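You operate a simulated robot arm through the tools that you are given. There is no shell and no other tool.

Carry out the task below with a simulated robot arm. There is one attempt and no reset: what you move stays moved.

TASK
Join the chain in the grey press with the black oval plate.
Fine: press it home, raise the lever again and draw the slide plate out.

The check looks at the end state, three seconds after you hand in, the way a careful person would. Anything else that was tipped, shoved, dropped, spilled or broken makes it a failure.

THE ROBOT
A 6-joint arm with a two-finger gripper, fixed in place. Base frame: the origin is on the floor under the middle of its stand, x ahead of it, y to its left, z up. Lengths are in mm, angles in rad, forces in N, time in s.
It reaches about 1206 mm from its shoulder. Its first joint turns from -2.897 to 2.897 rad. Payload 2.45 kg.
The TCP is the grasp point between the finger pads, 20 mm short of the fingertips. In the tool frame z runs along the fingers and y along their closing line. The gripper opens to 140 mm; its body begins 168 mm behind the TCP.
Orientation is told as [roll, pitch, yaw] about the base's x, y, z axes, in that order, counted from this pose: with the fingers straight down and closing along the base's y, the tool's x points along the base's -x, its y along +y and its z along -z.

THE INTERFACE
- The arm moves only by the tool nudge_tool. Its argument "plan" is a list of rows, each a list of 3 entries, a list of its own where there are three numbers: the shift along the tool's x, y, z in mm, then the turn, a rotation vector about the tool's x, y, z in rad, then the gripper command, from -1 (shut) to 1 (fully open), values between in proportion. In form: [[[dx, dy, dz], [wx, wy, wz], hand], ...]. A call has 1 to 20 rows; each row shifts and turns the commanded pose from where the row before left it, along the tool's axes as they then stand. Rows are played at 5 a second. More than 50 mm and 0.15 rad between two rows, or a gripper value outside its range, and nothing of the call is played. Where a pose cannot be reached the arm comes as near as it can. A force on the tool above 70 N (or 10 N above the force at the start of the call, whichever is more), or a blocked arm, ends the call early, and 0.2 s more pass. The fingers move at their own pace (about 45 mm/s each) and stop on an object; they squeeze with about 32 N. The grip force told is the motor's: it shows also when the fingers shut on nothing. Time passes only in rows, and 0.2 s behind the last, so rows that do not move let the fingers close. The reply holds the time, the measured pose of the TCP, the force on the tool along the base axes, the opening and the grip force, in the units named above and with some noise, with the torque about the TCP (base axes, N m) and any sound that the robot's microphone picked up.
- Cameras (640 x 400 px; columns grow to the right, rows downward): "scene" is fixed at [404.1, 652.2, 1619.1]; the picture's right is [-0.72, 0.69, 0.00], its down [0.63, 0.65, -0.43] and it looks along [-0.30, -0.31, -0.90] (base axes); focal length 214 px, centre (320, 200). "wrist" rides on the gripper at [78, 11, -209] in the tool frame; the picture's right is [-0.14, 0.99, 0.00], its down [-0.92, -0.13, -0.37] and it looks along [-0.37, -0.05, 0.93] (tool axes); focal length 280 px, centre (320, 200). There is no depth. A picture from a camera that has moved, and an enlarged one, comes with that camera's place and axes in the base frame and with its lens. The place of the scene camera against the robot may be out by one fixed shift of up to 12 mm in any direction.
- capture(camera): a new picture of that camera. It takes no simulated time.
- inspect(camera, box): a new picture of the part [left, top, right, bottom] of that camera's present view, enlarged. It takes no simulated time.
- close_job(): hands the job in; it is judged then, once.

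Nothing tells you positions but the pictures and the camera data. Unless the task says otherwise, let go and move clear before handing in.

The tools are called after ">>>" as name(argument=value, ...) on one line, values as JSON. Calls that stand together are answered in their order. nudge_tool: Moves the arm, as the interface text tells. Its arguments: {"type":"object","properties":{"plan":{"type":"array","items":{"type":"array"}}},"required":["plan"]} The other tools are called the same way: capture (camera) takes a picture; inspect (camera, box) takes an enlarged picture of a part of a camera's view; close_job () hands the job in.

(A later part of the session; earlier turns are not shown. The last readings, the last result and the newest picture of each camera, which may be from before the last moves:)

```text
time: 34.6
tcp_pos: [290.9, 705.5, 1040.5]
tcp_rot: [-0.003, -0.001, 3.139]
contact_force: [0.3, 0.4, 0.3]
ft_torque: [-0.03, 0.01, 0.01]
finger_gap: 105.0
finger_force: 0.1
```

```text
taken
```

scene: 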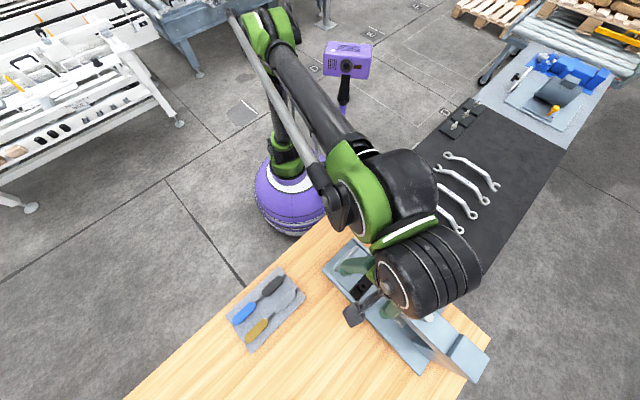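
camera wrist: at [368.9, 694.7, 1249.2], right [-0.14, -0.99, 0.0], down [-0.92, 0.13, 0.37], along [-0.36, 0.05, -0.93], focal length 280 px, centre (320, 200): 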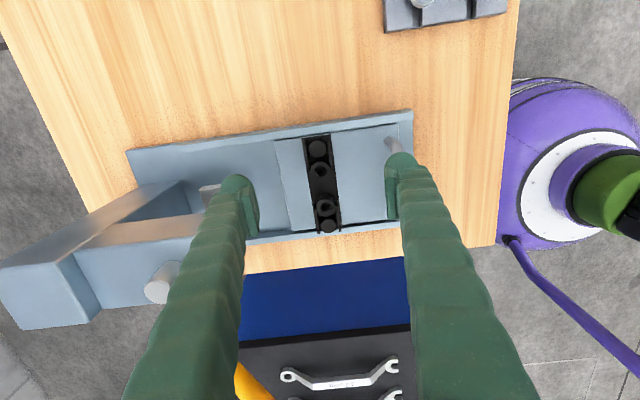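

>>> inspect(camera="wrist", box=[270, 125, 380, 240])

>>> inspect(camera="wrist", box=[295, 130, 350, 235])

>>> inspect(camera="wrist", box=[120, 90, 430, 290])

```text
3.48 times, centred on (325, 182) of wrist
camera zoom: at [368.9, 694.7, 1249.2], right [-0.14, -0.99, 0.0], down [-0.92, 0.13, 0.37], along [-0.36, 0.05, -0.93], focal length 975 px, centre (303, 261)
```

zoom: 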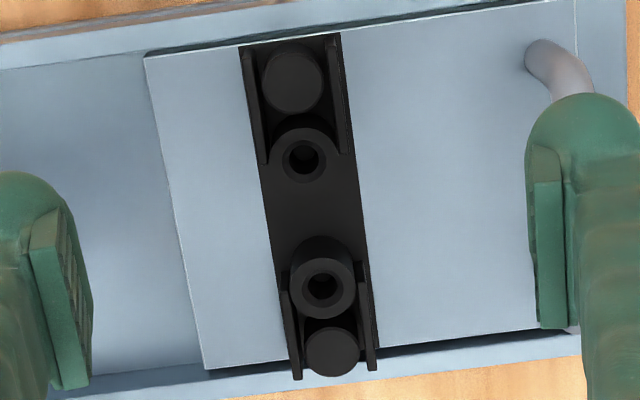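

```text
3.81 times, centred on (322, 182) of wrist
camera zoom: at [368.9, 694.7, 1249.2], right [-0.14, -0.99, 0.0], down [-0.92, 0.13, 0.37], along [-0.36, 0.05, -0.93], focal length 1068 px, centre (310, 267)
```

zoom: 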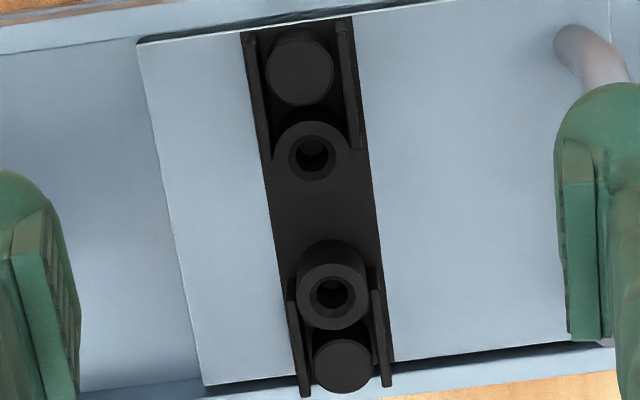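

```text
2.00 times, centred on (275, 190) of wrist
camera zoom: at [368.9, 694.7, 1249.2], right [-0.14, -0.99, 0.0], down [-0.92, 0.13, 0.37], along [-0.36, 0.05, -0.93], focal length 561 px, centre (410, 220)
```

zoom: 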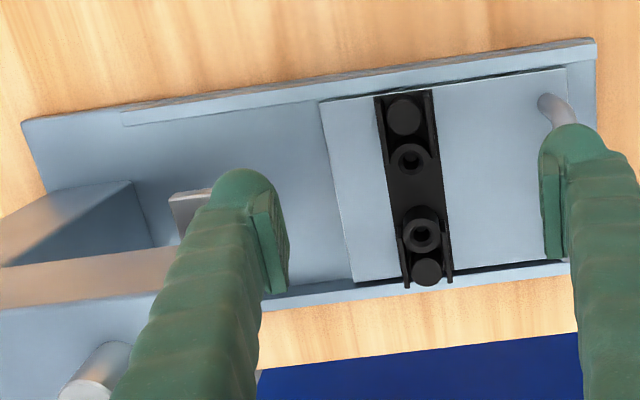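

>>> inspect(camera="wrist", box=[305, 145, 345, 170])

>>> inspect(camera="wrist", box=[305, 190, 345, 215])

```text
16.00 times, centred on (325, 158) of wrist
camera zoom: at [368.9, 694.7, 1249.2], right [-0.14, -0.99, 0.0], down [-0.92, 0.13, 0.37], along [-0.36, 0.05, -0.93], focal length 4486 px, centre (240, 880)
```

zoom: 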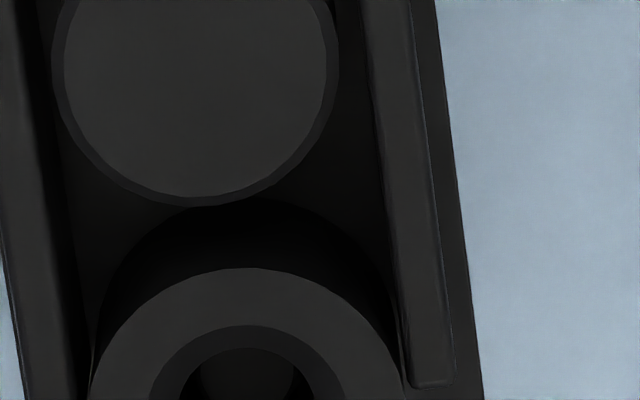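

```text
16.00 times, centred on (325, 202) of wrist
camera zoom: at [368.9, 694.7, 1249.2], right [-0.14, -0.99, 0.0], down [-0.92, 0.13, 0.37], along [-0.36, 0.05, -0.93], focal length 4486 px, centre (240, 160)
```

zoom: 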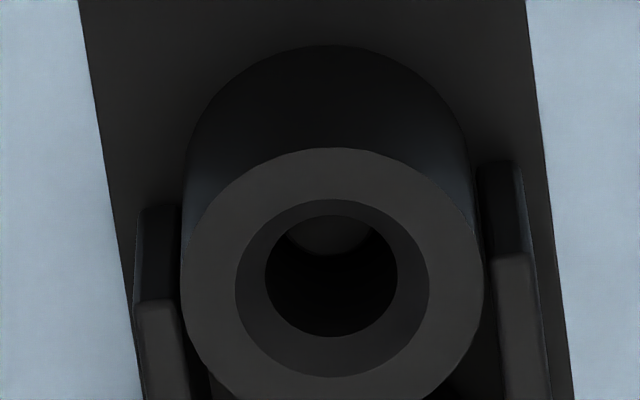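

The bushings are countersunk (about 15.6 mm mouth to 10.6 mm hole), which helps the pins in. I'll measure the other bushing's centre at the same magnification before leaving.

>>> inspect(camera="wrist", box=[300, 158, 340, 183])

>>> inspect(camera="wrist", box=[130, 150, 260, 230])

```text
16.00 times, centred on (320, 170) of wrist
camera zoom: at [368.9, 694.7, 1249.2], right [-0.14, -0.99, 0.0], down [-0.92, 0.13, 0.37], along [-0.36, 0.05, -0.93], focal length 4486 px, centre (320, 672)
```

zoom: 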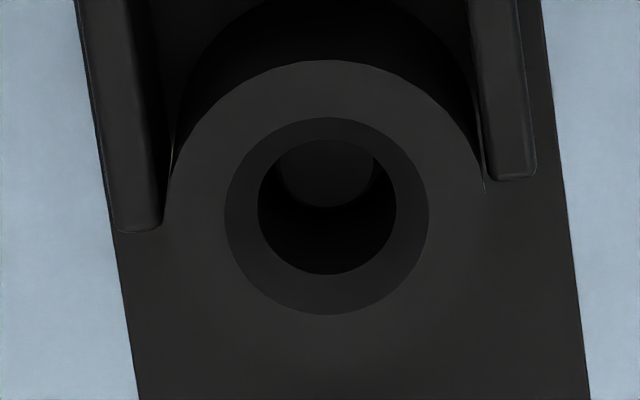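

```text
4.92 times, centred on (195, 190) of wrist
camera zoom: at [368.9, 694.7, 1249.2], right [-0.14, -0.99, 0.0], down [-0.92, 0.13, 0.37], along [-0.36, 0.05, -0.93], focal length 1380 px, centre (935, 249)
```

zoom: 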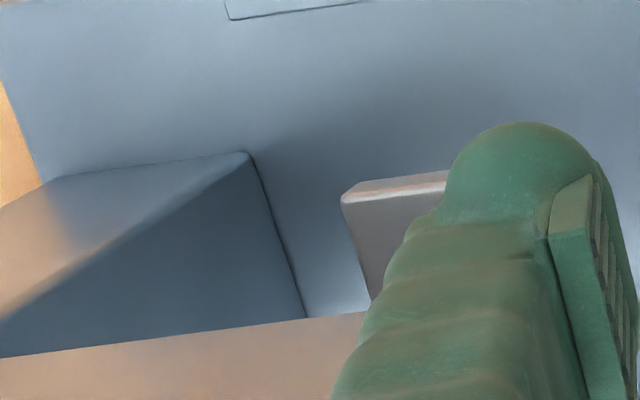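

Both bushings are consistent with 50 mm spacing and a rim height of about 910.5; chain centre ≈ (248.7, 707.5). Now I'll go above the black plate in the same relative pose, so that camera errors cancel.

>>> nudge_tool(plan=[[[31.7, 27.6, 1.4], [0, 0, 0], 0.5], [[31.7, 27.6, 1.4], [0, 0, 0], 0.5], [[31.7, 27.6, 1.4], [0, 0, 0], 0.5], [[31.7, 27.6, 1.4], [0, 0, 0], 0.5], [[31.7, 27.6, 1.4], [0, 0, 0], 0.5], [[31.7, 27.6, 1.4], [0, 0, 0], 0.5], [[31.7, 27.6, 1.4], [0, 0, 0], 0.5], [[0, 0, 0], [0, 0, 0], 0.5], [[0, 0, 0], [0, 0, 0], 0.5]])

>>> capture(camera="wrist")

>>> inspect(camera="wrist", box=[260, 110, 380, 250])

```text
time: 36.6
tcp_pos: [514.0, 513.2, 1030.6]
tcp_rot: [-0.001, -0.001, 3.138]
contact_force: [-0.1, -0.7, 0.6]
ft_torque: [0.01, 0.01, -0.02]
finger_gap: 105.1
finger_force: 0.0
```

```text
taken
camera wrist: at [591.0, 501.0, 1239.5], right [-0.14, -0.99, 0.0], down [-0.92, 0.13, 0.37], along [-0.36, 0.05, -0.93], focal length 280 px, centre (320, 200)
```

wrist: 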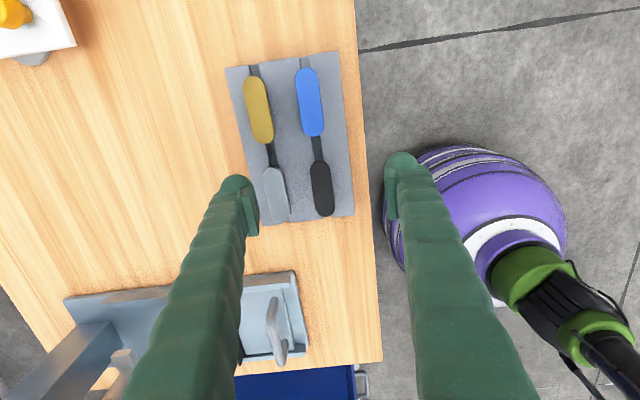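

```text
2.86 times, centred on (320, 180) of wrist
camera zoom: at [591.0, 501.0, 1239.5], right [-0.14, -0.99, 0.0], down [-0.92, 0.13, 0.37], along [-0.36, 0.05, -0.93], focal length 801 px, centre (320, 257)
```

zoom: 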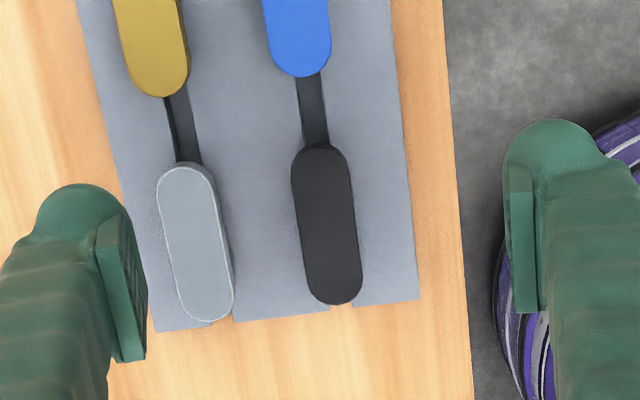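

>>> inspect(camera="wrist", box=[300, 155, 345, 222])

>>> inspect(camera="wrist", box=[240, 110, 350, 230])

```text
5.97 times, centred on (322, 188) of wrist
camera zoom: at [591.0, 501.0, 1239.5], right [-0.14, -0.99, 0.0], down [-0.92, 0.13, 0.37], along [-0.36, 0.05, -0.93], focal length 1674 px, centre (305, 269)
```

zoom: 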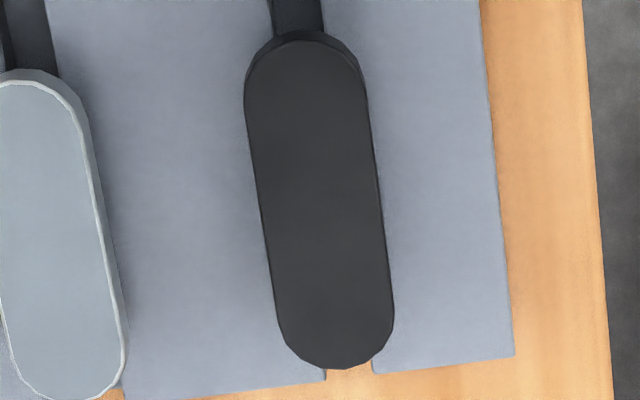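

```text
3.33 times, centred on (295, 170) of wrist
camera zoom: at [591.0, 501.0, 1239.5], right [-0.14, -0.99, 0.0], down [-0.92, 0.13, 0.37], along [-0.36, 0.05, -0.93], focal length 935 px, centre (403, 300)
```

zoom: 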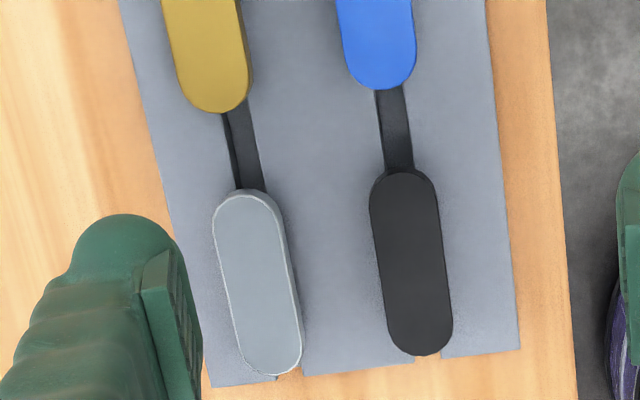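

The plate centre sits at about (471, 514.5), turned by about −0.035 rad. I'll set a 27 mm gap, align the yaw with the plate and hover about 14 mm above it to verify clearances to the silver neighbour.

>>> nudge_tool(plan=[[[-14, -0.8, 30], [0, 0, 0.035], -0.617], [[-14, -0.3, 33], [0, 0, 0], -0.617], [[-14, -0.3, 32], [0, 0, 0], -0.617], [[0, 0, 0], [0, 0, 0], -0.617], [[0, 0, 0], [0, 0, 0], -0.617], [[0, 0, 0], [0, 0, 0], -0.617]])

>>> capture(camera="wrist")

>>> inspect(camera="wrist", box=[240, 130, 400, 270])

>>> capture(camera="scene")

```text
time: 38.0
tcp_pos: [471.0, 514.8, 934.6]
tcp_rot: [-0.002, -0.001, 3.104]
contact_force: [-0.4, -0.2, 1.0]
ft_torque: [-0.01, 0.03, -0.01]
finger_gap: 27.2
finger_force: 0.0
```

```text
taken
camera wrist: at [548.6, 501.2, 1143.9], right [-0.17, -0.98, 0.0], down [-0.92, 0.16, 0.37], along [-0.36, 0.07, -0.93], focal length 280 px, centre (320, 200)
```

wrist: 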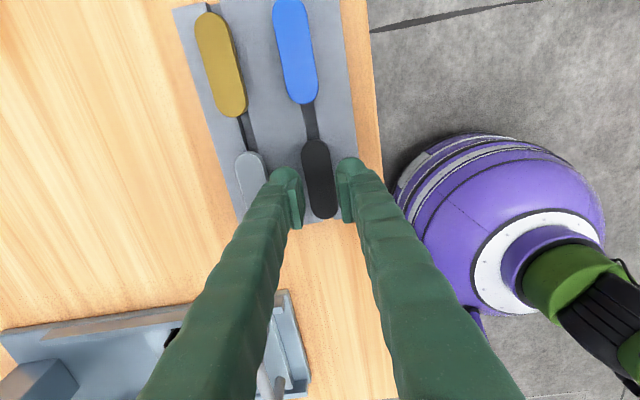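

```text
2.86 times, centred on (320, 200) of wrist
camera zoom: at [548.6, 501.2, 1143.9], right [-0.17, -0.98, 0.0], down [-0.92, 0.16, 0.37], along [-0.36, 0.07, -0.93], focal length 801 px, centre (320, 200)
```

zoom: 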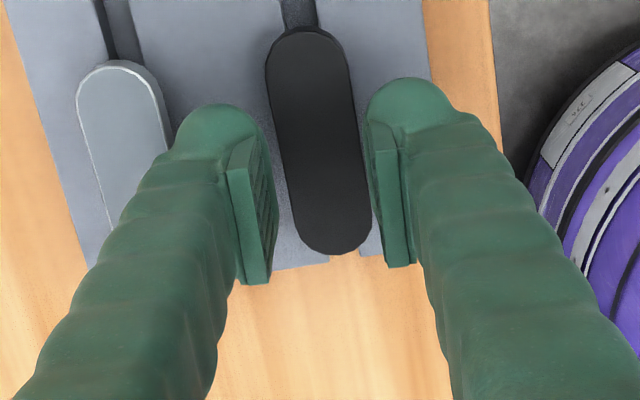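

```text
taken
```

scene: 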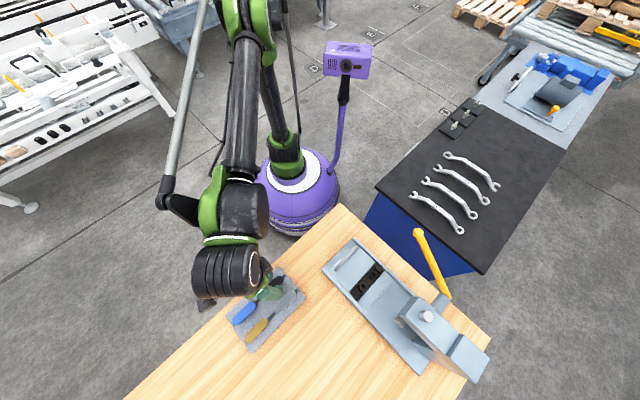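

>>> inspect(camera="wrist", box=[280, 130, 360, 225])

>>> inspect(camera="wrist", box=[225, 135, 305, 235])

>>> inspect(camera="scene", box=[220, 255, 310, 325])

```text
4.21 times, centred on (320, 178) of wrist
camera zoom: at [548.6, 501.2, 1143.9], right [-0.17, -0.98, 0.0], down [-0.92, 0.16, 0.37], along [-0.36, 0.07, -0.93], focal length 1181 px, centre (320, 295)
```

zoom: 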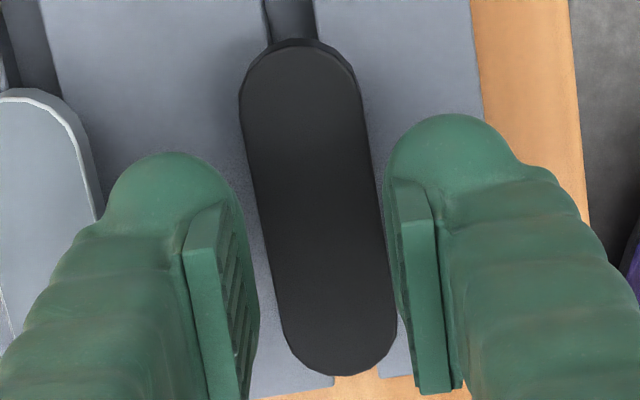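

```text
4.00 times, centred on (265, 185) of wrist
camera zoom: at [548.6, 501.2, 1143.9], right [-0.17, -0.98, 0.0], down [-0.92, 0.16, 0.37], along [-0.36, 0.07, -0.93], focal length 1122 px, centre (540, 260)
```

zoom: 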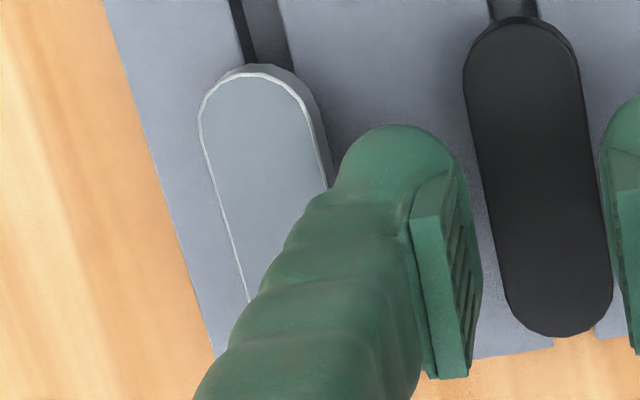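

```text
5.71 times, centred on (265, 290) of scene
camera zoom: at [404.1, 652.2, 1619.1], right [-0.72, 0.69, 0.0], down [0.63, 0.65, -0.43], along [-0.3, -0.31, -0.9], focal length 1226 px, centre (634, -314)
```

zoom: 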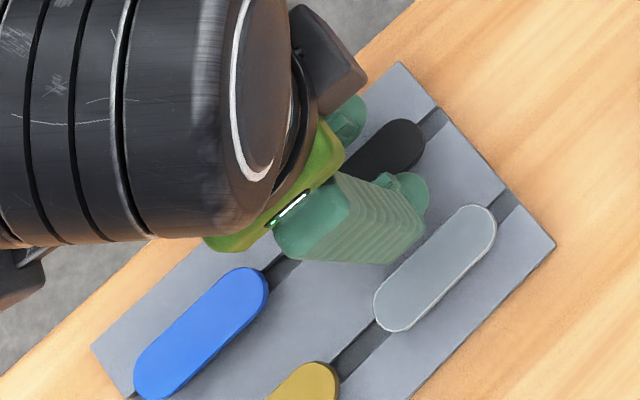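

Centre alignment is within about half a millimetre, but the plate is in fact square to the base axes (end-tip readings had misled me), so I'll undo the small yaw. Then I'll lower to just around the plate top and check clearances again.

>>> nudge_tool(plan=[[[0, 0, 0], [0, 0, -0.035], -0.617], [[0, 0, 6], [0, 0, 0], -0.617], [[0, 0, 6], [0, 0, 0], -0.617], [[0, 0, 0], [0, 0, 0], -0.617]])

>>> inspect(camera="wrist", box=[240, 120, 390, 230])

>>> inspect(camera="scene", box=[250, 265, 310, 315])

```text
time: 39.0
tcp_pos: [472.1, 514.5, 923.3]
tcp_rot: [-0.001, -0.001, 3.139]
contact_force: [-0.6, -0.1, 0.1]
ft_torque: [-0.02, -0.05, -0.01]
finger_gap: 27.0
finger_force: 0.0
```

```text
3.64 times, centred on (315, 175) of wrist
camera zoom: at [548.9, 503.9, 1132.4], right [-0.14, -0.99, 0.0], down [-0.92, 0.13, 0.37], along [-0.36, 0.05, -0.93], focal length 1020 px, centre (338, 291)
```

zoom: 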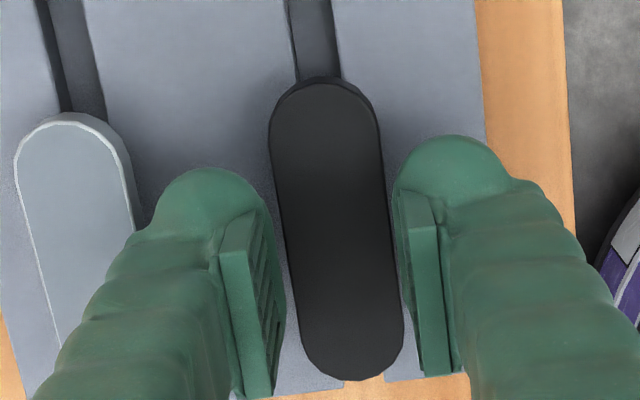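

```text
8.00 times, centred on (280, 290) of scene
camera zoom: at [404.1, 652.2, 1619.1], right [-0.72, 0.69, 0.0], down [0.63, 0.65, -0.43], along [-0.3, -0.31, -0.9], focal length 1716 px, centre (640, -520)
```

zoom: 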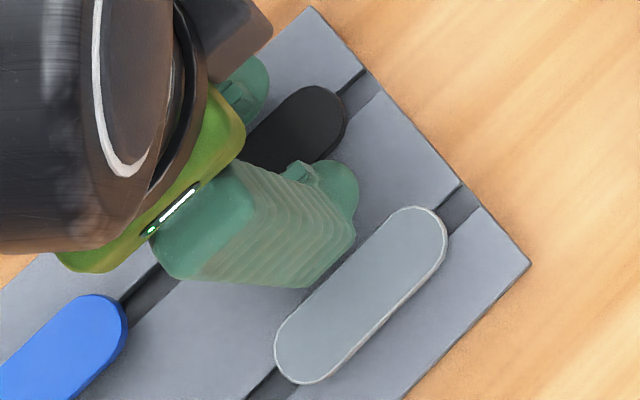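

>>> nudge_tool(plan=[[[0, 0, 5], [0, 0, 0], -0.617], [[0, 0, 5], [0, 0, 0], -0.617], [[0, 0, 0], [0, 0, 0], -0.617]])

>>> inspect(camera="wrist", box=[240, 120, 390, 230])

>>> inspect(camera="scene", box=[250, 265, 310, 315])

```text
time: 39.8
tcp_pos: [472.1, 514.1, 912.7]
tcp_rot: [-0.002, 0.001, 3.138]
contact_force: [0.1, 0.8, -0.7]
ft_torque: [0.0, 0.01, -0.02]
finger_gap: 26.9
finger_force: 0.0
```

```text
3.64 times, centred on (315, 175) of wrist
camera zoom: at [548.9, 503.5, 1122.1], right [-0.14, -0.99, 0.0], down [-0.92, 0.13, 0.37], along [-0.36, 0.05, -0.93], focal length 1020 px, centre (338, 291)
```

zoom: 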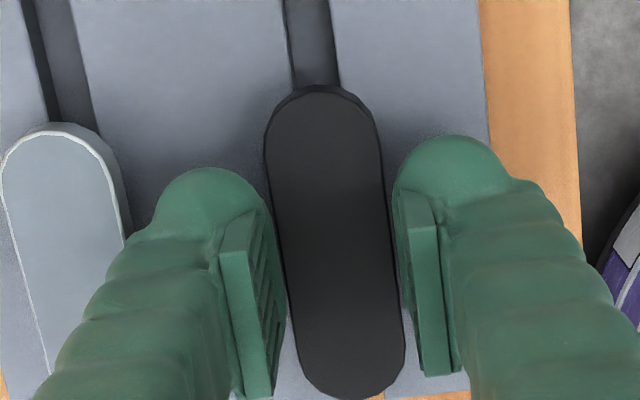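

```text
8.00 times, centred on (280, 290) of scene
camera zoom: at [404.1, 652.2, 1619.1], right [-0.72, 0.69, 0.0], down [0.63, 0.65, -0.43], along [-0.3, -0.31, -0.9], focal length 1716 px, centre (640, -520)
```

zoom: 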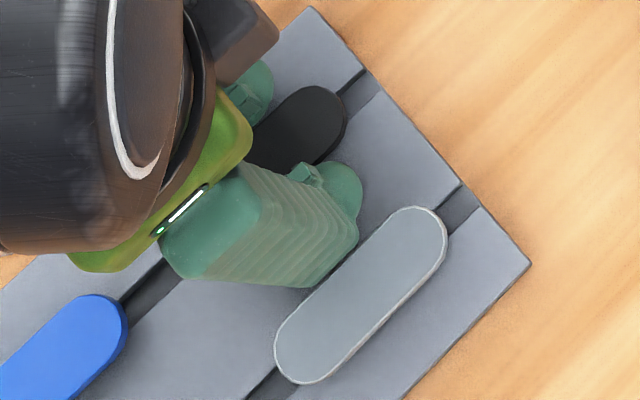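

Clearances look fine: the finger body stays just clear of the silver plate. I'll go down the last ~6.5 mm and close gently on the black plate.

>>> nudge_tool(plan=[[[0, 0, 3.5], [0, 0, 0], -0.617], [[0, 0, 3], [0, 0, 0], -0.617], [[0, 0, 0], [0, 0, 0], -0.617]])

>>> inspect(camera="scene", box=[250, 265, 310, 315])

>>> nudge_tool(plan=[[[0, 0, 0], [0, 0, 0], -0.63], [[0, 0, 0], [0, 0, 0], -0.64], [[0, 0, 0], [0, 0, 0], -0.65], [[0, 0, 0], [0, 0, 0], -0.66], [[0, 0, 0], [0, 0, 0], -0.68], [[0, 0, 0], [0, 0, 0], -0.7], [[0, 0, 0], [0, 0, 0], -0.8], [[0, 0, 0], [0, 0, 0], -1], [[0, 0, 0], [0, 0, 0], -1], [[0, 0, 0], [0, 0, 0], -1]])

>>> inspect(camera="wrist", box=[240, 120, 390, 230])

```text
time: 40.6
tcp_pos: [472.5, 514.1, 906.3]
tcp_rot: [-0.002, 0.0, 3.138]
contact_force: [0.0, -0.6, -0.5]
ft_torque: [-0.04, 0.01, 0.02]
finger_gap: 26.9
finger_force: 0.0
```

```text
8.00 times, centred on (280, 290) of scene
camera zoom: at [404.1, 652.2, 1619.1], right [-0.72, 0.69, 0.0], down [0.63, 0.65, -0.43], along [-0.3, -0.31, -0.9], focal length 1716 px, centre (640, -520)
```

zoom: 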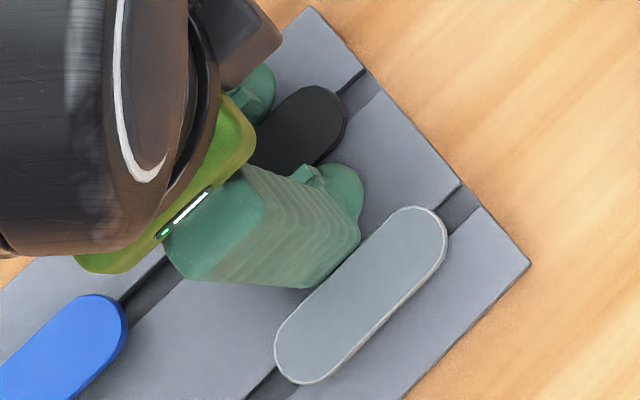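

```text
time: 42.8
tcp_pos: [472.1, 513.2, 906.4]
tcp_rot: [-0.002, 0.001, 3.138]
contact_force: [0.4, -0.2, 0.0]
ft_torque: [0.0, 0.01, -0.02]
finger_gap: 24.6
finger_force: 32.0
```

```text
3.64 times, centred on (315, 175) of wrist
camera zoom: at [549.2, 503.5, 1115.8], right [-0.14, -0.99, 0.0], down [-0.92, 0.13, 0.37], along [-0.36, 0.05, -0.93], focal length 1020 px, centre (338, 291)
```

zoom: 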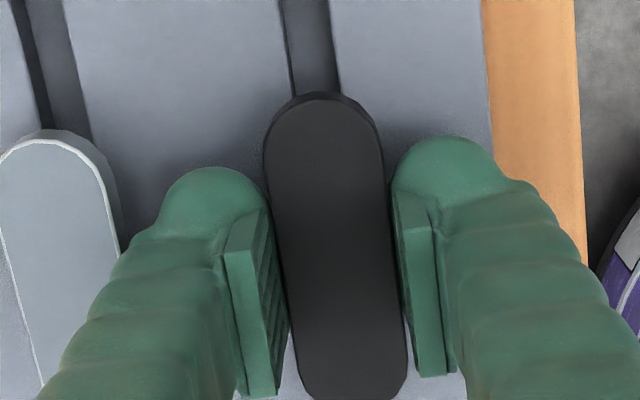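

The grip reads 24.6 mm with 32 N on the plate. I'll lift straight up slowly and check that only the black plate comes along.

>>> nudge_tool(plan=[[[0, 0, -4], [0, 0, 0], -1], [[0, 0, -6], [0, 0, 0], -1], [[0, 0, -10], [0, 0, 0], -1], [[0, 0, -10], [0, 0, 0], -1], [[0, 0, -15], [0, 0, 0], -1], [[0, 0, -20], [0, 0, 0], -1], [[0, 0, 0], [0, 0, 0], -1]])

>>> capture(camera="wrist")

>>> inspect(camera="wrist", box=[240, 120, 390, 230])

>>> inspect(camera="scene", box=[220, 255, 310, 325])

```text
time: 44.4
tcp_pos: [471.3, 514.3, 971.3]
tcp_rot: [-0.002, -0.001, 3.137]
contact_force: [0.1, 0.0, -1.2]
ft_torque: [-0.01, -0.04, 0.0]
finger_gap: 24.7
finger_force: 31.8
```

```text
taken
camera wrist: at [549.0, 503.1, 1181.4], right [-0.14, -0.99, 0.0], down [-0.92, 0.13, 0.37], along [-0.36, 0.05, -0.93], focal length 280 px, centre (320, 200)
```

wrist: 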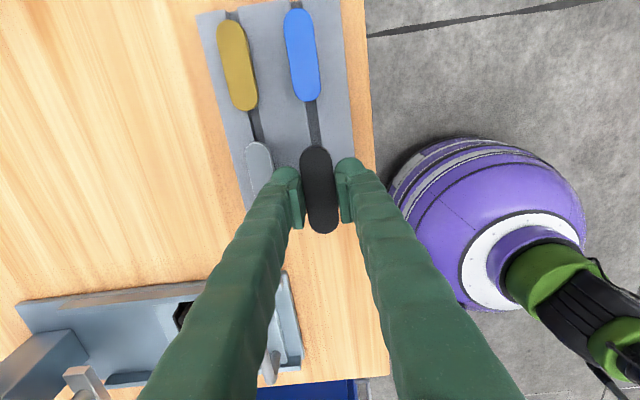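

```text
3.64 times, centred on (315, 175) of wrist
camera zoom: at [549.0, 503.1, 1181.4], right [-0.14, -0.99, 0.0], down [-0.92, 0.13, 0.37], along [-0.36, 0.05, -0.93], focal length 1020 px, centre (338, 291)
```

zoom: 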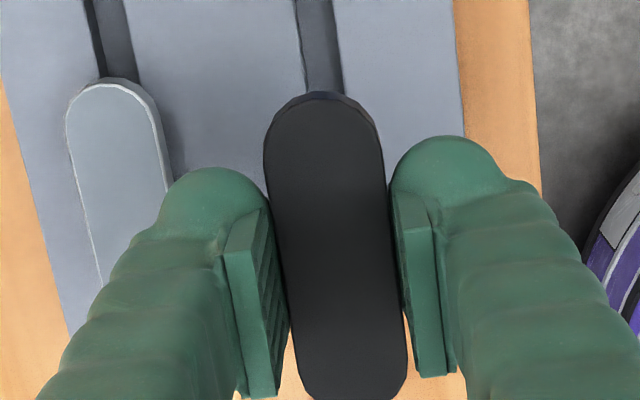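

```text
5.71 times, centred on (265, 290) of scene
camera zoom: at [404.1, 652.2, 1619.1], right [-0.72, 0.69, 0.0], down [0.63, 0.65, -0.43], along [-0.3, -0.31, -0.9], focal length 1226 px, centre (634, -314)
```

zoom: 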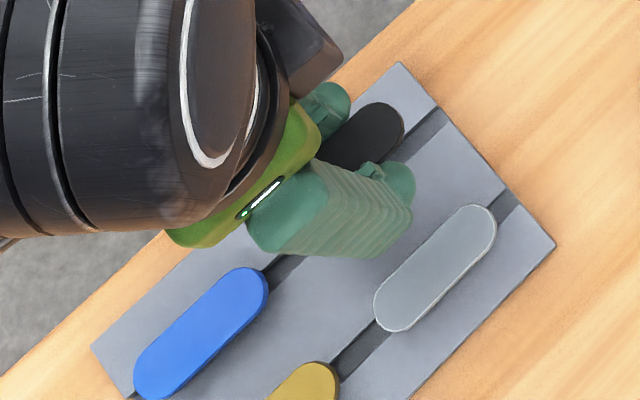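

The plate is lifted cleanly, held level and centred, and the other three are undisturbed. I'll raise it a little and carry it over the chain, using the reverse of the displacement I measured.

>>> nudge_tool(plan=[[[0, 0, -20], [0, 0, 0], -1], [[0, 0, -20], [0, 0, 0], -1], [[-31.72, -27.51, 0], [0, 0, 0], -1], [[-31.72, -27.51, 0], [0, 0, 0], -1], [[-31.72, -27.51, 0], [0, 0, 0], -1], [[-31.72, -27.51, 0], [0, 0, 0], -1], [[-31.72, -27.51, 0], [0, 0, 0], -1], [[-31.72, -27.51, 0], [0, 0, 0], -1], [[-31.72, -27.51, 0], [0, 0, 0], -1], [[0, 0, 0], [0, 0, 0], -1], [[0, 0, 0], [0, 0, 0], -1]])

>>> capture(camera="wrist")

>>> inspect(camera="wrist", box=[260, 110, 380, 250])

>>> capture(camera="scene")

```text
time: 46.8
tcp_pos: [249.9, 708.9, 1012.6]
tcp_rot: [-0.001, 0.0, 3.14]
contact_force: [-0.3, 0.2, -1.2]
ft_torque: [0.04, 0.01, 0.03]
finger_gap: 24.8
finger_force: 31.8
```

```text
taken
camera wrist: at [327.2, 697.8, 1222.0], right [-0.14, -0.99, 0.0], down [-0.92, 0.13, 0.37], along [-0.36, 0.05, -0.93], focal length 280 px, centre (320, 200)
```

wrist: 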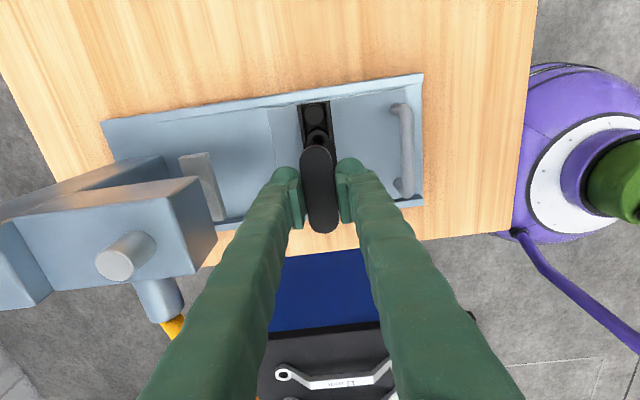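

```text
2.86 times, centred on (320, 180) of wrist
camera zoom: at [327.2, 697.8, 1222.0], right [-0.14, -0.99, 0.0], down [-0.92, 0.13, 0.37], along [-0.36, 0.05, -0.93], focal length 801 px, centre (320, 257)
```

zoom: 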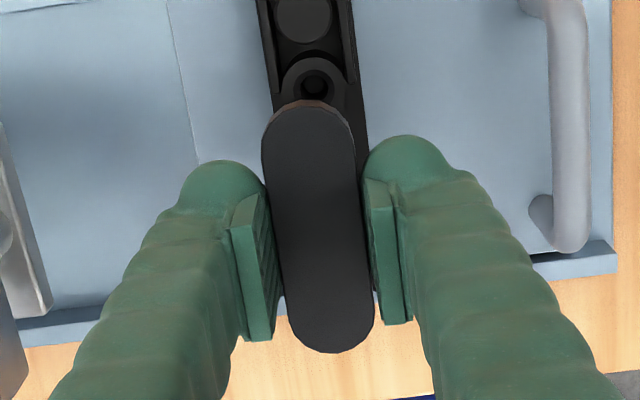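

```text
taken
```

scene: 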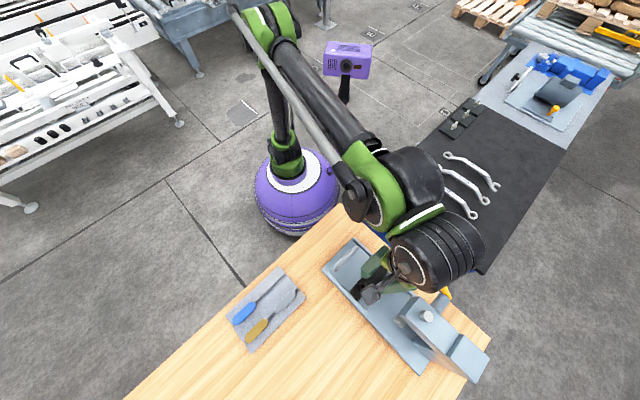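

>>> inspect(camera="wrist", box=[295, 115, 345, 165])

>>> inspect(camera="wrist", box=[285, 100, 365, 240])

>>> nudge_tool(plan=[[[0, 0, 0], [0, 0, 0], -1]])

>>> nudge_tool(plan=[[[0, 0, 0], [0, 0, 0], -1]])

>>> nudge_tool(plan=[[[0, 0, 0], [0, 0, 0], -1]])

```text
8.00 times, centred on (320, 140) of wrist
camera zoom: at [327.2, 697.8, 1222.0], right [-0.14, -0.99, 0.0], down [-0.92, 0.13, 0.37], along [-0.36, 0.05, -0.93], focal length 2243 px, centre (320, 680)
```

zoom: 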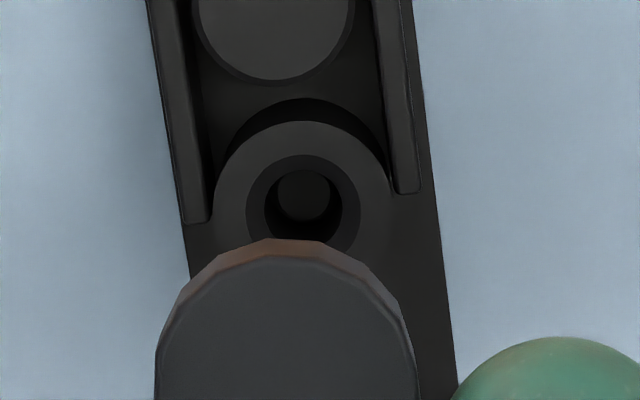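

```text
2.86 times, centred on (325, 170) of wrist
camera zoom: at [327.2, 697.8, 1222.0], right [-0.14, -0.99, 0.0], down [-0.92, 0.13, 0.37], along [-0.36, 0.05, -0.93], focal length 801 px, centre (306, 286)
```

zoom: 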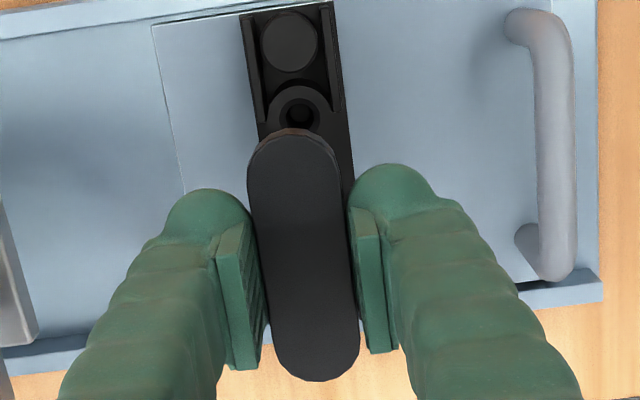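

```text
time: 47.2
tcp_pos: [250.7, 708.2, 1014.1]
tcp_rot: [-0.002, -0.001, 3.14]
contact_force: [0.2, 0.2, -1.1]
ft_torque: [-0.01, 0.0, 0.0]
finger_gap: 24.8
finger_force: 32.6
```

```text
time: 47.6
tcp_pos: [249.7, 708.7, 1012.9]
tcp_rot: [-0.001, -0.002, 3.138]
contact_force: [-0.4, 0.0, -0.9]
ft_torque: [-0.02, 0.02, -0.01]
finger_gap: 24.5
finger_force: 32.1
```

```text
time: 48.0
tcp_pos: [250.4, 707.6, 1012.9]
tcp_rot: [-0.001, 0.001, 3.139]
contact_force: [0.5, -0.6, -1.0]
ft_torque: [0.0, -0.01, 0.02]
finger_gap: 24.4
finger_force: 32.4
```

Measured in the same image, pins and bushing agree in x, while the hand is about 1.1 mm too far in +y. I'll correct that and descend to just above the bushings.

>>> nudge_tool(plan=[[[0, 1.1, 0], [0, 0, 0], -1], [[0, 0, 15], [0, 0, 0], -1], [[0, 0, 15], [0, 0, 0], -1], [[0, 0, 15], [0, 0, 0], -1], [[0, 0, 10], [0, 0, 0], -1], [[0, 0, 0], [0, 0, 0], -1]])

>>> capture(camera="wrist")

>>> inspect(camera="wrist", box=[285, 100, 365, 240])

>>> inspect(camera="scene", box=[330, 230, 450, 330])

```text
time: 49.4
tcp_pos: [250.1, 706.7, 957.1]
tcp_rot: [-0.001, -0.001, 3.137]
contact_force: [-0.6, 0.0, -0.9]
ft_torque: [-0.02, 0.02, -0.02]
finger_gap: 24.7
finger_force: 32.0
```

```text
taken
camera wrist: at [327.6, 695.8, 1166.6], right [-0.14, -0.99, 0.0], down [-0.92, 0.13, 0.37], along [-0.36, 0.05, -0.93], focal length 280 px, centre (320, 200)
```

wrist: 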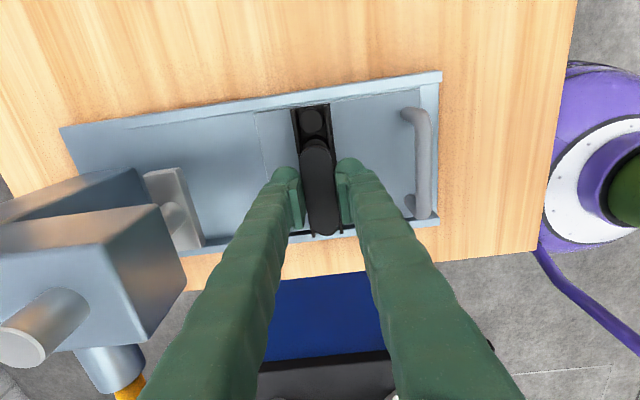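

```text
2.86 times, centred on (325, 170) of wrist
camera zoom: at [327.6, 695.8, 1166.6], right [-0.14, -0.99, 0.0], down [-0.92, 0.13, 0.37], along [-0.36, 0.05, -0.93], focal length 801 px, centre (306, 286)
```

zoom: 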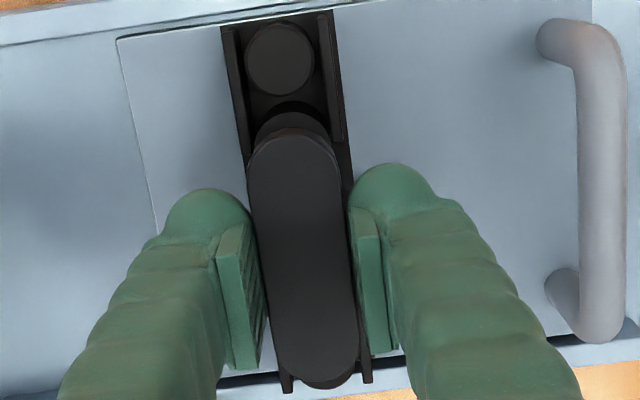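

```text
4.00 times, centred on (390, 280) of scene
camera zoom: at [404.1, 652.2, 1619.1], right [-0.72, 0.69, 0.0], down [0.63, 0.65, -0.43], along [-0.3, -0.31, -0.9], focal length 858 px, centre (40, -120)
```

zoom: 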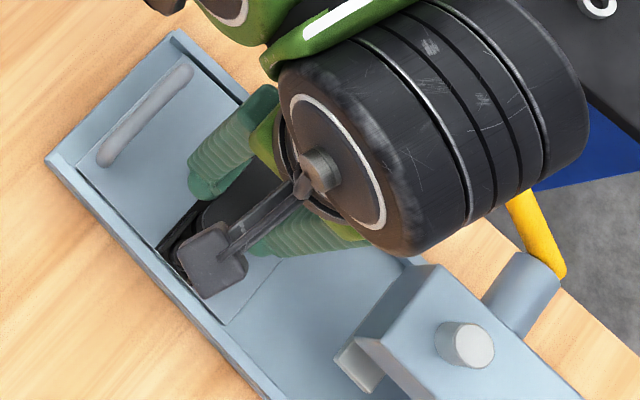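

Plate and chain line up well. I'll now lower in small steps, watching for contact.

>>> nudge_tool(plan=[[[0, 0, 2], [0, 0, 0], -1], [[0, 0, 2], [0, 0, 0], -1], [[0, 0, 2], [0, 0, 0], -1], [[0, 0, 2], [0, 0, 0], -1], [[0, 0, 2], [0, 0, 0], -1], [[0, 0, 0], [0, 0, 0], -1]])

>>> inspect(camera="wrist", box=[285, 100, 365, 240])

```text
time: 50.8
tcp_pos: [250.8, 707.7, 947.0]
tcp_rot: [-0.004, 0.0, 3.137]
contact_force: [0.3, 0.3, -1.4]
ft_torque: [0.01, -0.03, 0.01]
finger_gap: 24.7
finger_force: 32.4
```

```text
2.86 times, centred on (325, 170) of wrist
camera zoom: at [327.4, 695.7, 1156.3], right [-0.14, -0.99, 0.0], down [-0.92, 0.13, 0.37], along [-0.36, 0.05, -0.93], focal length 801 px, centre (306, 286)
```

zoom: 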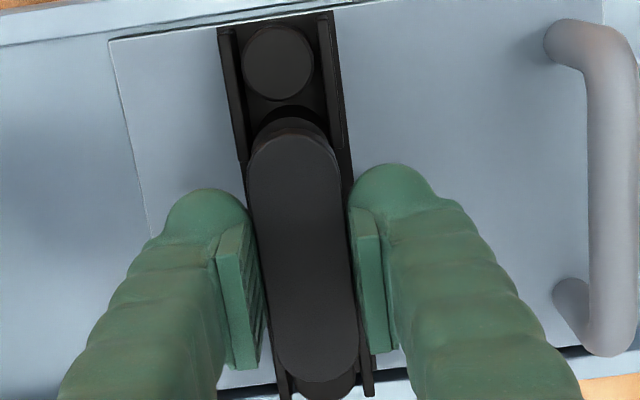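

>>> nudge_tool(plan=[[[0, 0, 2], [0, 0, 0], -1], [[0, 0, 2], [0, 0, 0], -1], [[0, 0, 2], [0, 0, 0], -1], [[0, 0, 0], [0, 0, 0], -1]])

>>> nudge_tool(plan=[[[0, 0, 2], [0, 0, 0], -1], [[0, 0, 2], [0, 0, 0], -1], [[0, 0, 0], [0, 0, 0], -1]])

>>> inspect(camera="wrist", box=[285, 100, 365, 240])

```text
time: 51.8
tcp_pos: [250.9, 706.2, 941.3]
tcp_rot: [-0.002, -0.001, 3.136]
contact_force: [0.1, 0.5, -0.5]
ft_torque: [0.0, -0.02, 0.0]
finger_gap: 25.0
finger_force: 32.3
```

```text
time: 52.6
tcp_pos: [250.4, 707.0, 936.0]
tcp_rot: [-0.003, -0.001, 3.138]
contact_force: [-0.9, 0.5, -0.9]
ft_torque: [-0.06, -0.02, 0.01]
finger_gap: 24.6
finger_force: 31.8
```

```text
2.86 times, centred on (325, 170) of wrist
camera zoom: at [327.3, 695.6, 1146.0], right [-0.14, -0.99, 0.0], down [-0.92, 0.13, 0.37], along [-0.36, 0.05, -0.93], focal length 801 px, centre (306, 286)
```

zoom: 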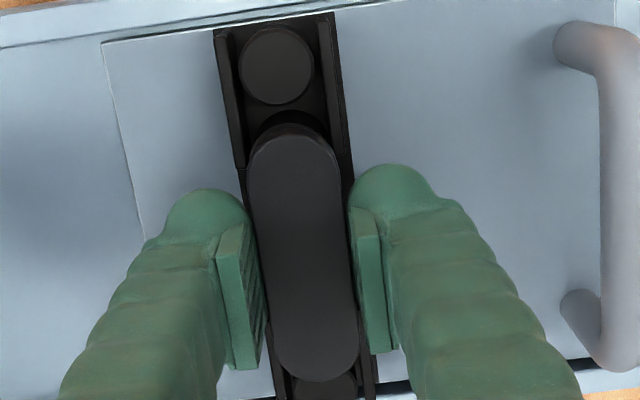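

No contact force yet, so the pins seem to be entering the holes. I'll keep lowering carefully.

>>> nudge_tool(plan=[[[0, 0, 2], [0, 0, 0], -1], [[0, 0, 2], [0, 0, 0], -1], [[0, 0, 0], [0, 0, 0], -1]])

>>> nudge_tool(plan=[[[0, 0, 1.5], [0, 0, 0], -1], [[0, 0, 0], [0, 0, 0], -1]])

>>> inspect(camera="wrist", box=[285, 100, 365, 240])

>>> inspect(camera="scene", box=[350, 260, 410, 310])

```text
time: 53.4
tcp_pos: [250.1, 707.0, 933.5]
tcp_rot: [-0.003, -0.001, 3.139]
contact_force: [0.3, -1.7, 5.8]
ft_torque: [-0.05, 0.03, -0.01]
finger_gap: 24.6
finger_force: 32.3
```

```text
time: 54.0
tcp_pos: [249.9, 706.6, 931.0]
tcp_rot: [-0.001, 0.001, 3.137]
contact_force: [0.2, -1.8, 5.0]
ft_torque: [-0.05, -0.07, 0.0]
finger_gap: 25.0
finger_force: 31.9
```

```text
2.86 times, centred on (325, 170) of wrist
camera zoom: at [327.3, 695.2, 1140.6], right [-0.14, -0.99, 0.0], down [-0.92, 0.13, 0.37], along [-0.36, 0.05, -0.93], focal length 801 px, centre (306, 286)
```

zoom: 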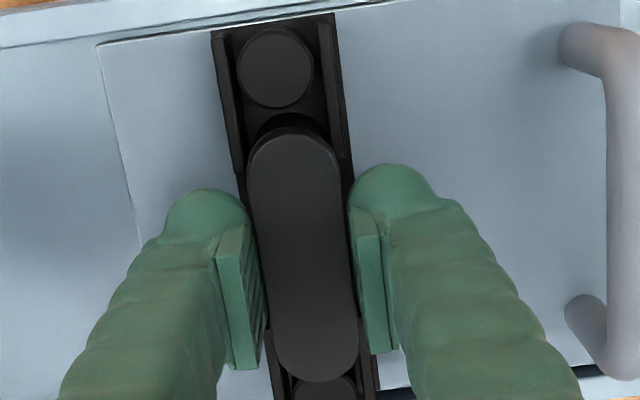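

```text
8.00 times, centred on (380, 285) of scene
camera zoom: at [404.1, 652.2, 1619.1], right [-0.72, 0.69, 0.0], down [0.63, 0.65, -0.43], along [-0.3, -0.31, -0.9], focal length 1716 px, centre (-160, -480)
```

zoom: 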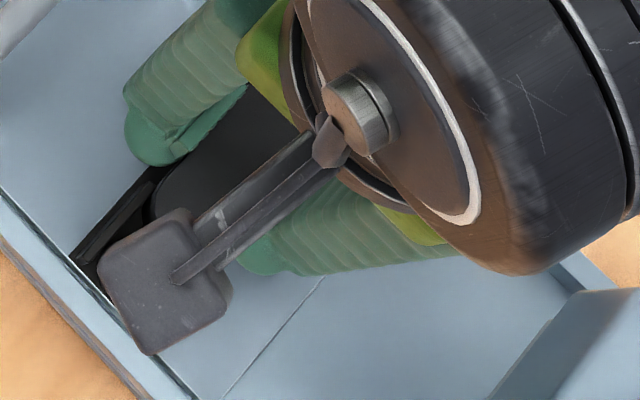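

Only a light 5 N contact: the pins are sliding in. One more small step with a slight -y relief, then I'll release gently.

>>> nudge_tool(plan=[[[0, 0.4, 0], [0, 0, 0], -1], [[0, 0, 1.5], [0, 0, 0], -1], [[0, 0, 0], [0, 0, 0], -1]])

>>> inspect(camera="wrist", box=[285, 100, 365, 240])

```text
time: 54.8
tcp_pos: [249.8, 705.6, 929.7]
tcp_rot: [-0.002, 0.001, 3.138]
contact_force: [0.6, -1.8, 5.2]
ft_torque: [-0.07, -0.02, 0.05]
finger_gap: 24.8
finger_force: 32.0
```

```text
2.86 times, centred on (325, 170) of wrist
camera zoom: at [327.3, 695.0, 1139.0], right [-0.14, -0.99, 0.0], down [-0.92, 0.13, 0.37], along [-0.36, 0.05, -0.93], focal length 801 px, centre (306, 286)
```

zoom: 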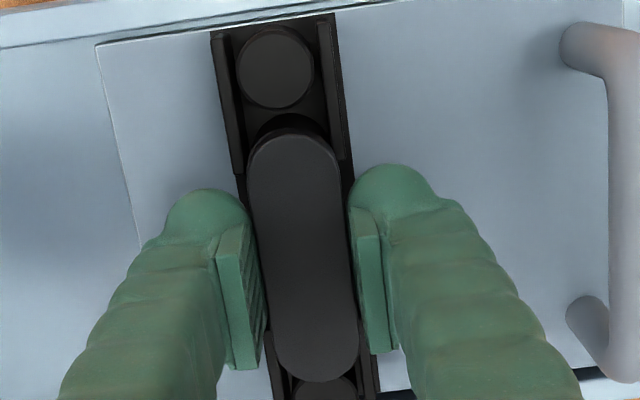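

>>> nudge_tool(plan=[[[0, 0, 0], [0, 0, 0], -0.64], [[0, 0, 0], [0, 0, 0], -0.62], [[0, 0, 0], [0, 0, 0], -0.6], [[0, 0, 0], [0, 0, 0], -0.56], [[0, 0, 0], [0, 0, 0], -0.5], [[0, 0, 0], [0, 0, 0], -0.5]])

>>> inspect(camera="wrist", box=[285, 100, 365, 240])

```text
time: 56.2
tcp_pos: [249.8, 706.3, 930.1]
tcp_rot: [-0.003, 0.0, 3.137]
contact_force: [-0.3, -0.2, 0.5]
ft_torque: [-0.01, 0.02, 0.0]
finger_gap: 35.1
finger_force: 0.0
```

```text
2.86 times, centred on (325, 170) of wrist
camera zoom: at [327.3, 695.3, 1139.0], right [-0.14, -0.99, 0.0], down [-0.92, 0.13, 0.37], along [-0.36, 0.05, -0.93], focal length 801 px, centre (306, 286)
```

zoom: 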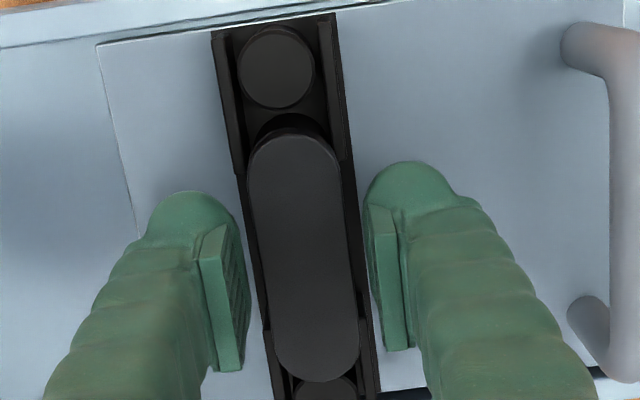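

Released without disturbing it. I'll rise straight up and look at how the plate sits on the chain.

>>> nudge_tool(plan=[[[0, 0, -10], [0, 0, 0], -0.5], [[0, 0, -25], [0, 0, 0], -0.5], [[0, 0, -30], [0, 0, 0], -0.5], [[0, 0, -30], [0, 0, 0], 0], [[35, 0, -15], [0, 0, 0], 0.5], [[0, 0, 0], [0, 0, 0], 0.5], [[0, 0, 0], [0, 0, 0], 0.5]])

>>> capture(camera="wrist")

>>> inspect(camera="wrist", box=[280, 120, 370, 240])

>>> inspect(camera="scene", box=[340, 255, 420, 335])

```text
time: 57.8
tcp_pos: [285.2, 706.1, 1041.7]
tcp_rot: [-0.003, 0.0, 3.138]
contact_force: [0.6, -0.3, -0.5]
ft_torque: [-0.01, 0.0, 0.03]
finger_gap: 105.1
finger_force: 0.1
```

```text
taken
camera wrist: at [362.0, 694.5, 1250.2], right [-0.14, -0.99, 0.0], down [-0.92, 0.13, 0.37], along [-0.36, 0.05, -0.93], focal length 280 px, centre (320, 200)
```

wrist: 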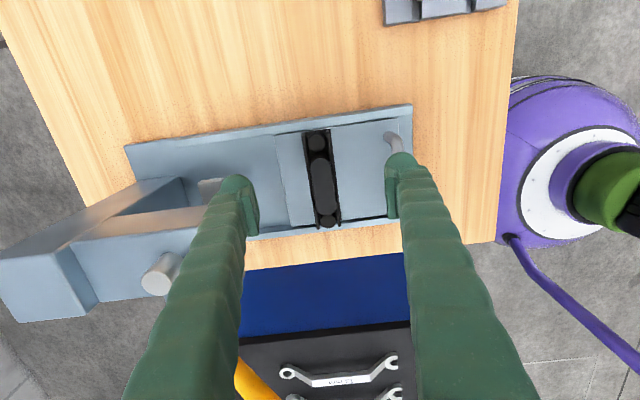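

```text
3.33 times, centred on (325, 180) of wrist
camera zoom: at [362.0, 694.5, 1250.2], right [-0.14, -0.99, 0.0], down [-0.92, 0.13, 0.37], along [-0.36, 0.05, -0.93], focal length 935 px, centre (303, 267)
```

zoom: 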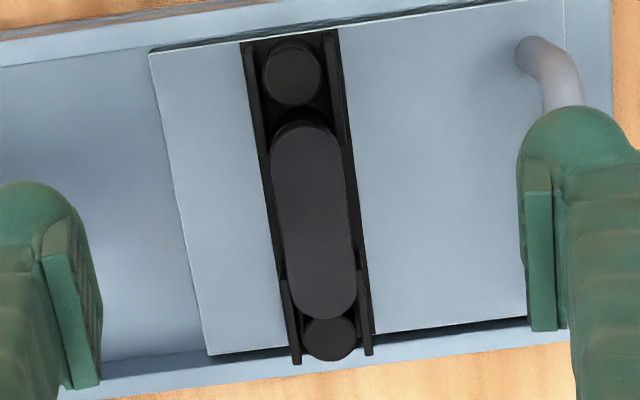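

```text
5.00 times, centred on (380, 295) of scene
camera zoom: at [404.1, 652.2, 1619.1], right [-0.72, 0.69, 0.0], down [0.63, 0.65, -0.43], along [-0.3, -0.31, -0.9], focal length 1072 px, centre (20, -275)
```

zoom: 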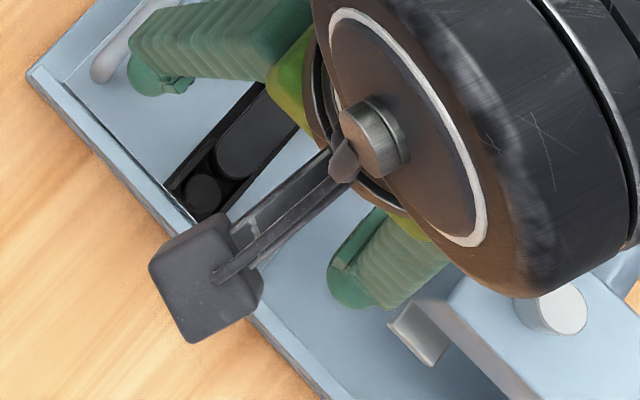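

The plate sits squarely over both bushings. Next I'll go back to the handle (leaning pose), checking the plate obliquely on the way, to push the slide under the ram.

>>> nudge_tool(plan=[[[5.5, 0, 0], [0, 0, 0], -0.5], [[0, 30, 0], [0, -0.1, 0], -0.5], [[0, 30, 0], [0, -0.1, 0], -0.5], [[0, 30, 0], [0, -0.1, 0], -0.5], [[0, 0, 0], [0, 0, 0], -0.5], [[0, 0, 0], [0, 0, 0], -0.5]])

>>> capture(camera="wrist")

>>> inspect(camera="wrist", box=[180, 80, 340, 200])

```text
time: 59.2
tcp_pos: [291.2, 615.5, 1040.9]
tcp_rot: [-0.001, -0.301, 3.14]
contact_force: [-0.9, 0.5, 0.3]
ft_torque: [-0.01, 0.0, -0.02]
finger_gap: 34.9
finger_force: 0.0
```

```text
taken
camera wrist: at [426.1, 604.5, 1217.0], right [-0.13, -0.99, 0.04], down [-0.77, 0.13, 0.62], along [-0.62, 0.05, -0.78], focal length 280 px, centre (320, 200)
```

wrist: 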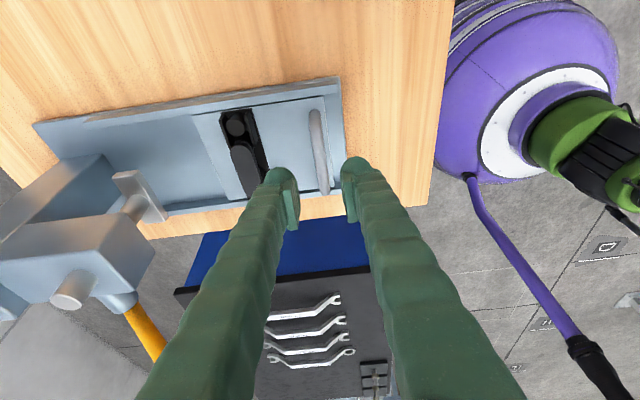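

```text
3.33 times, centred on (260, 140) of wrist
camera zoom: at [426.1, 604.5, 1217.0], right [-0.13, -0.99, 0.04], down [-0.77, 0.13, 0.62], along [-0.62, 0.05, -0.78], focal length 935 px, centre (520, 400)
```

zoom: 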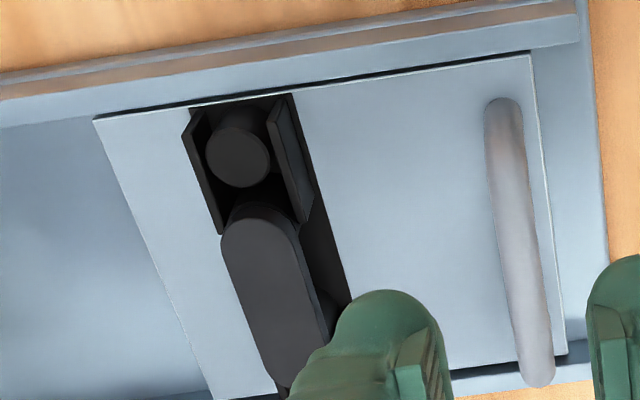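

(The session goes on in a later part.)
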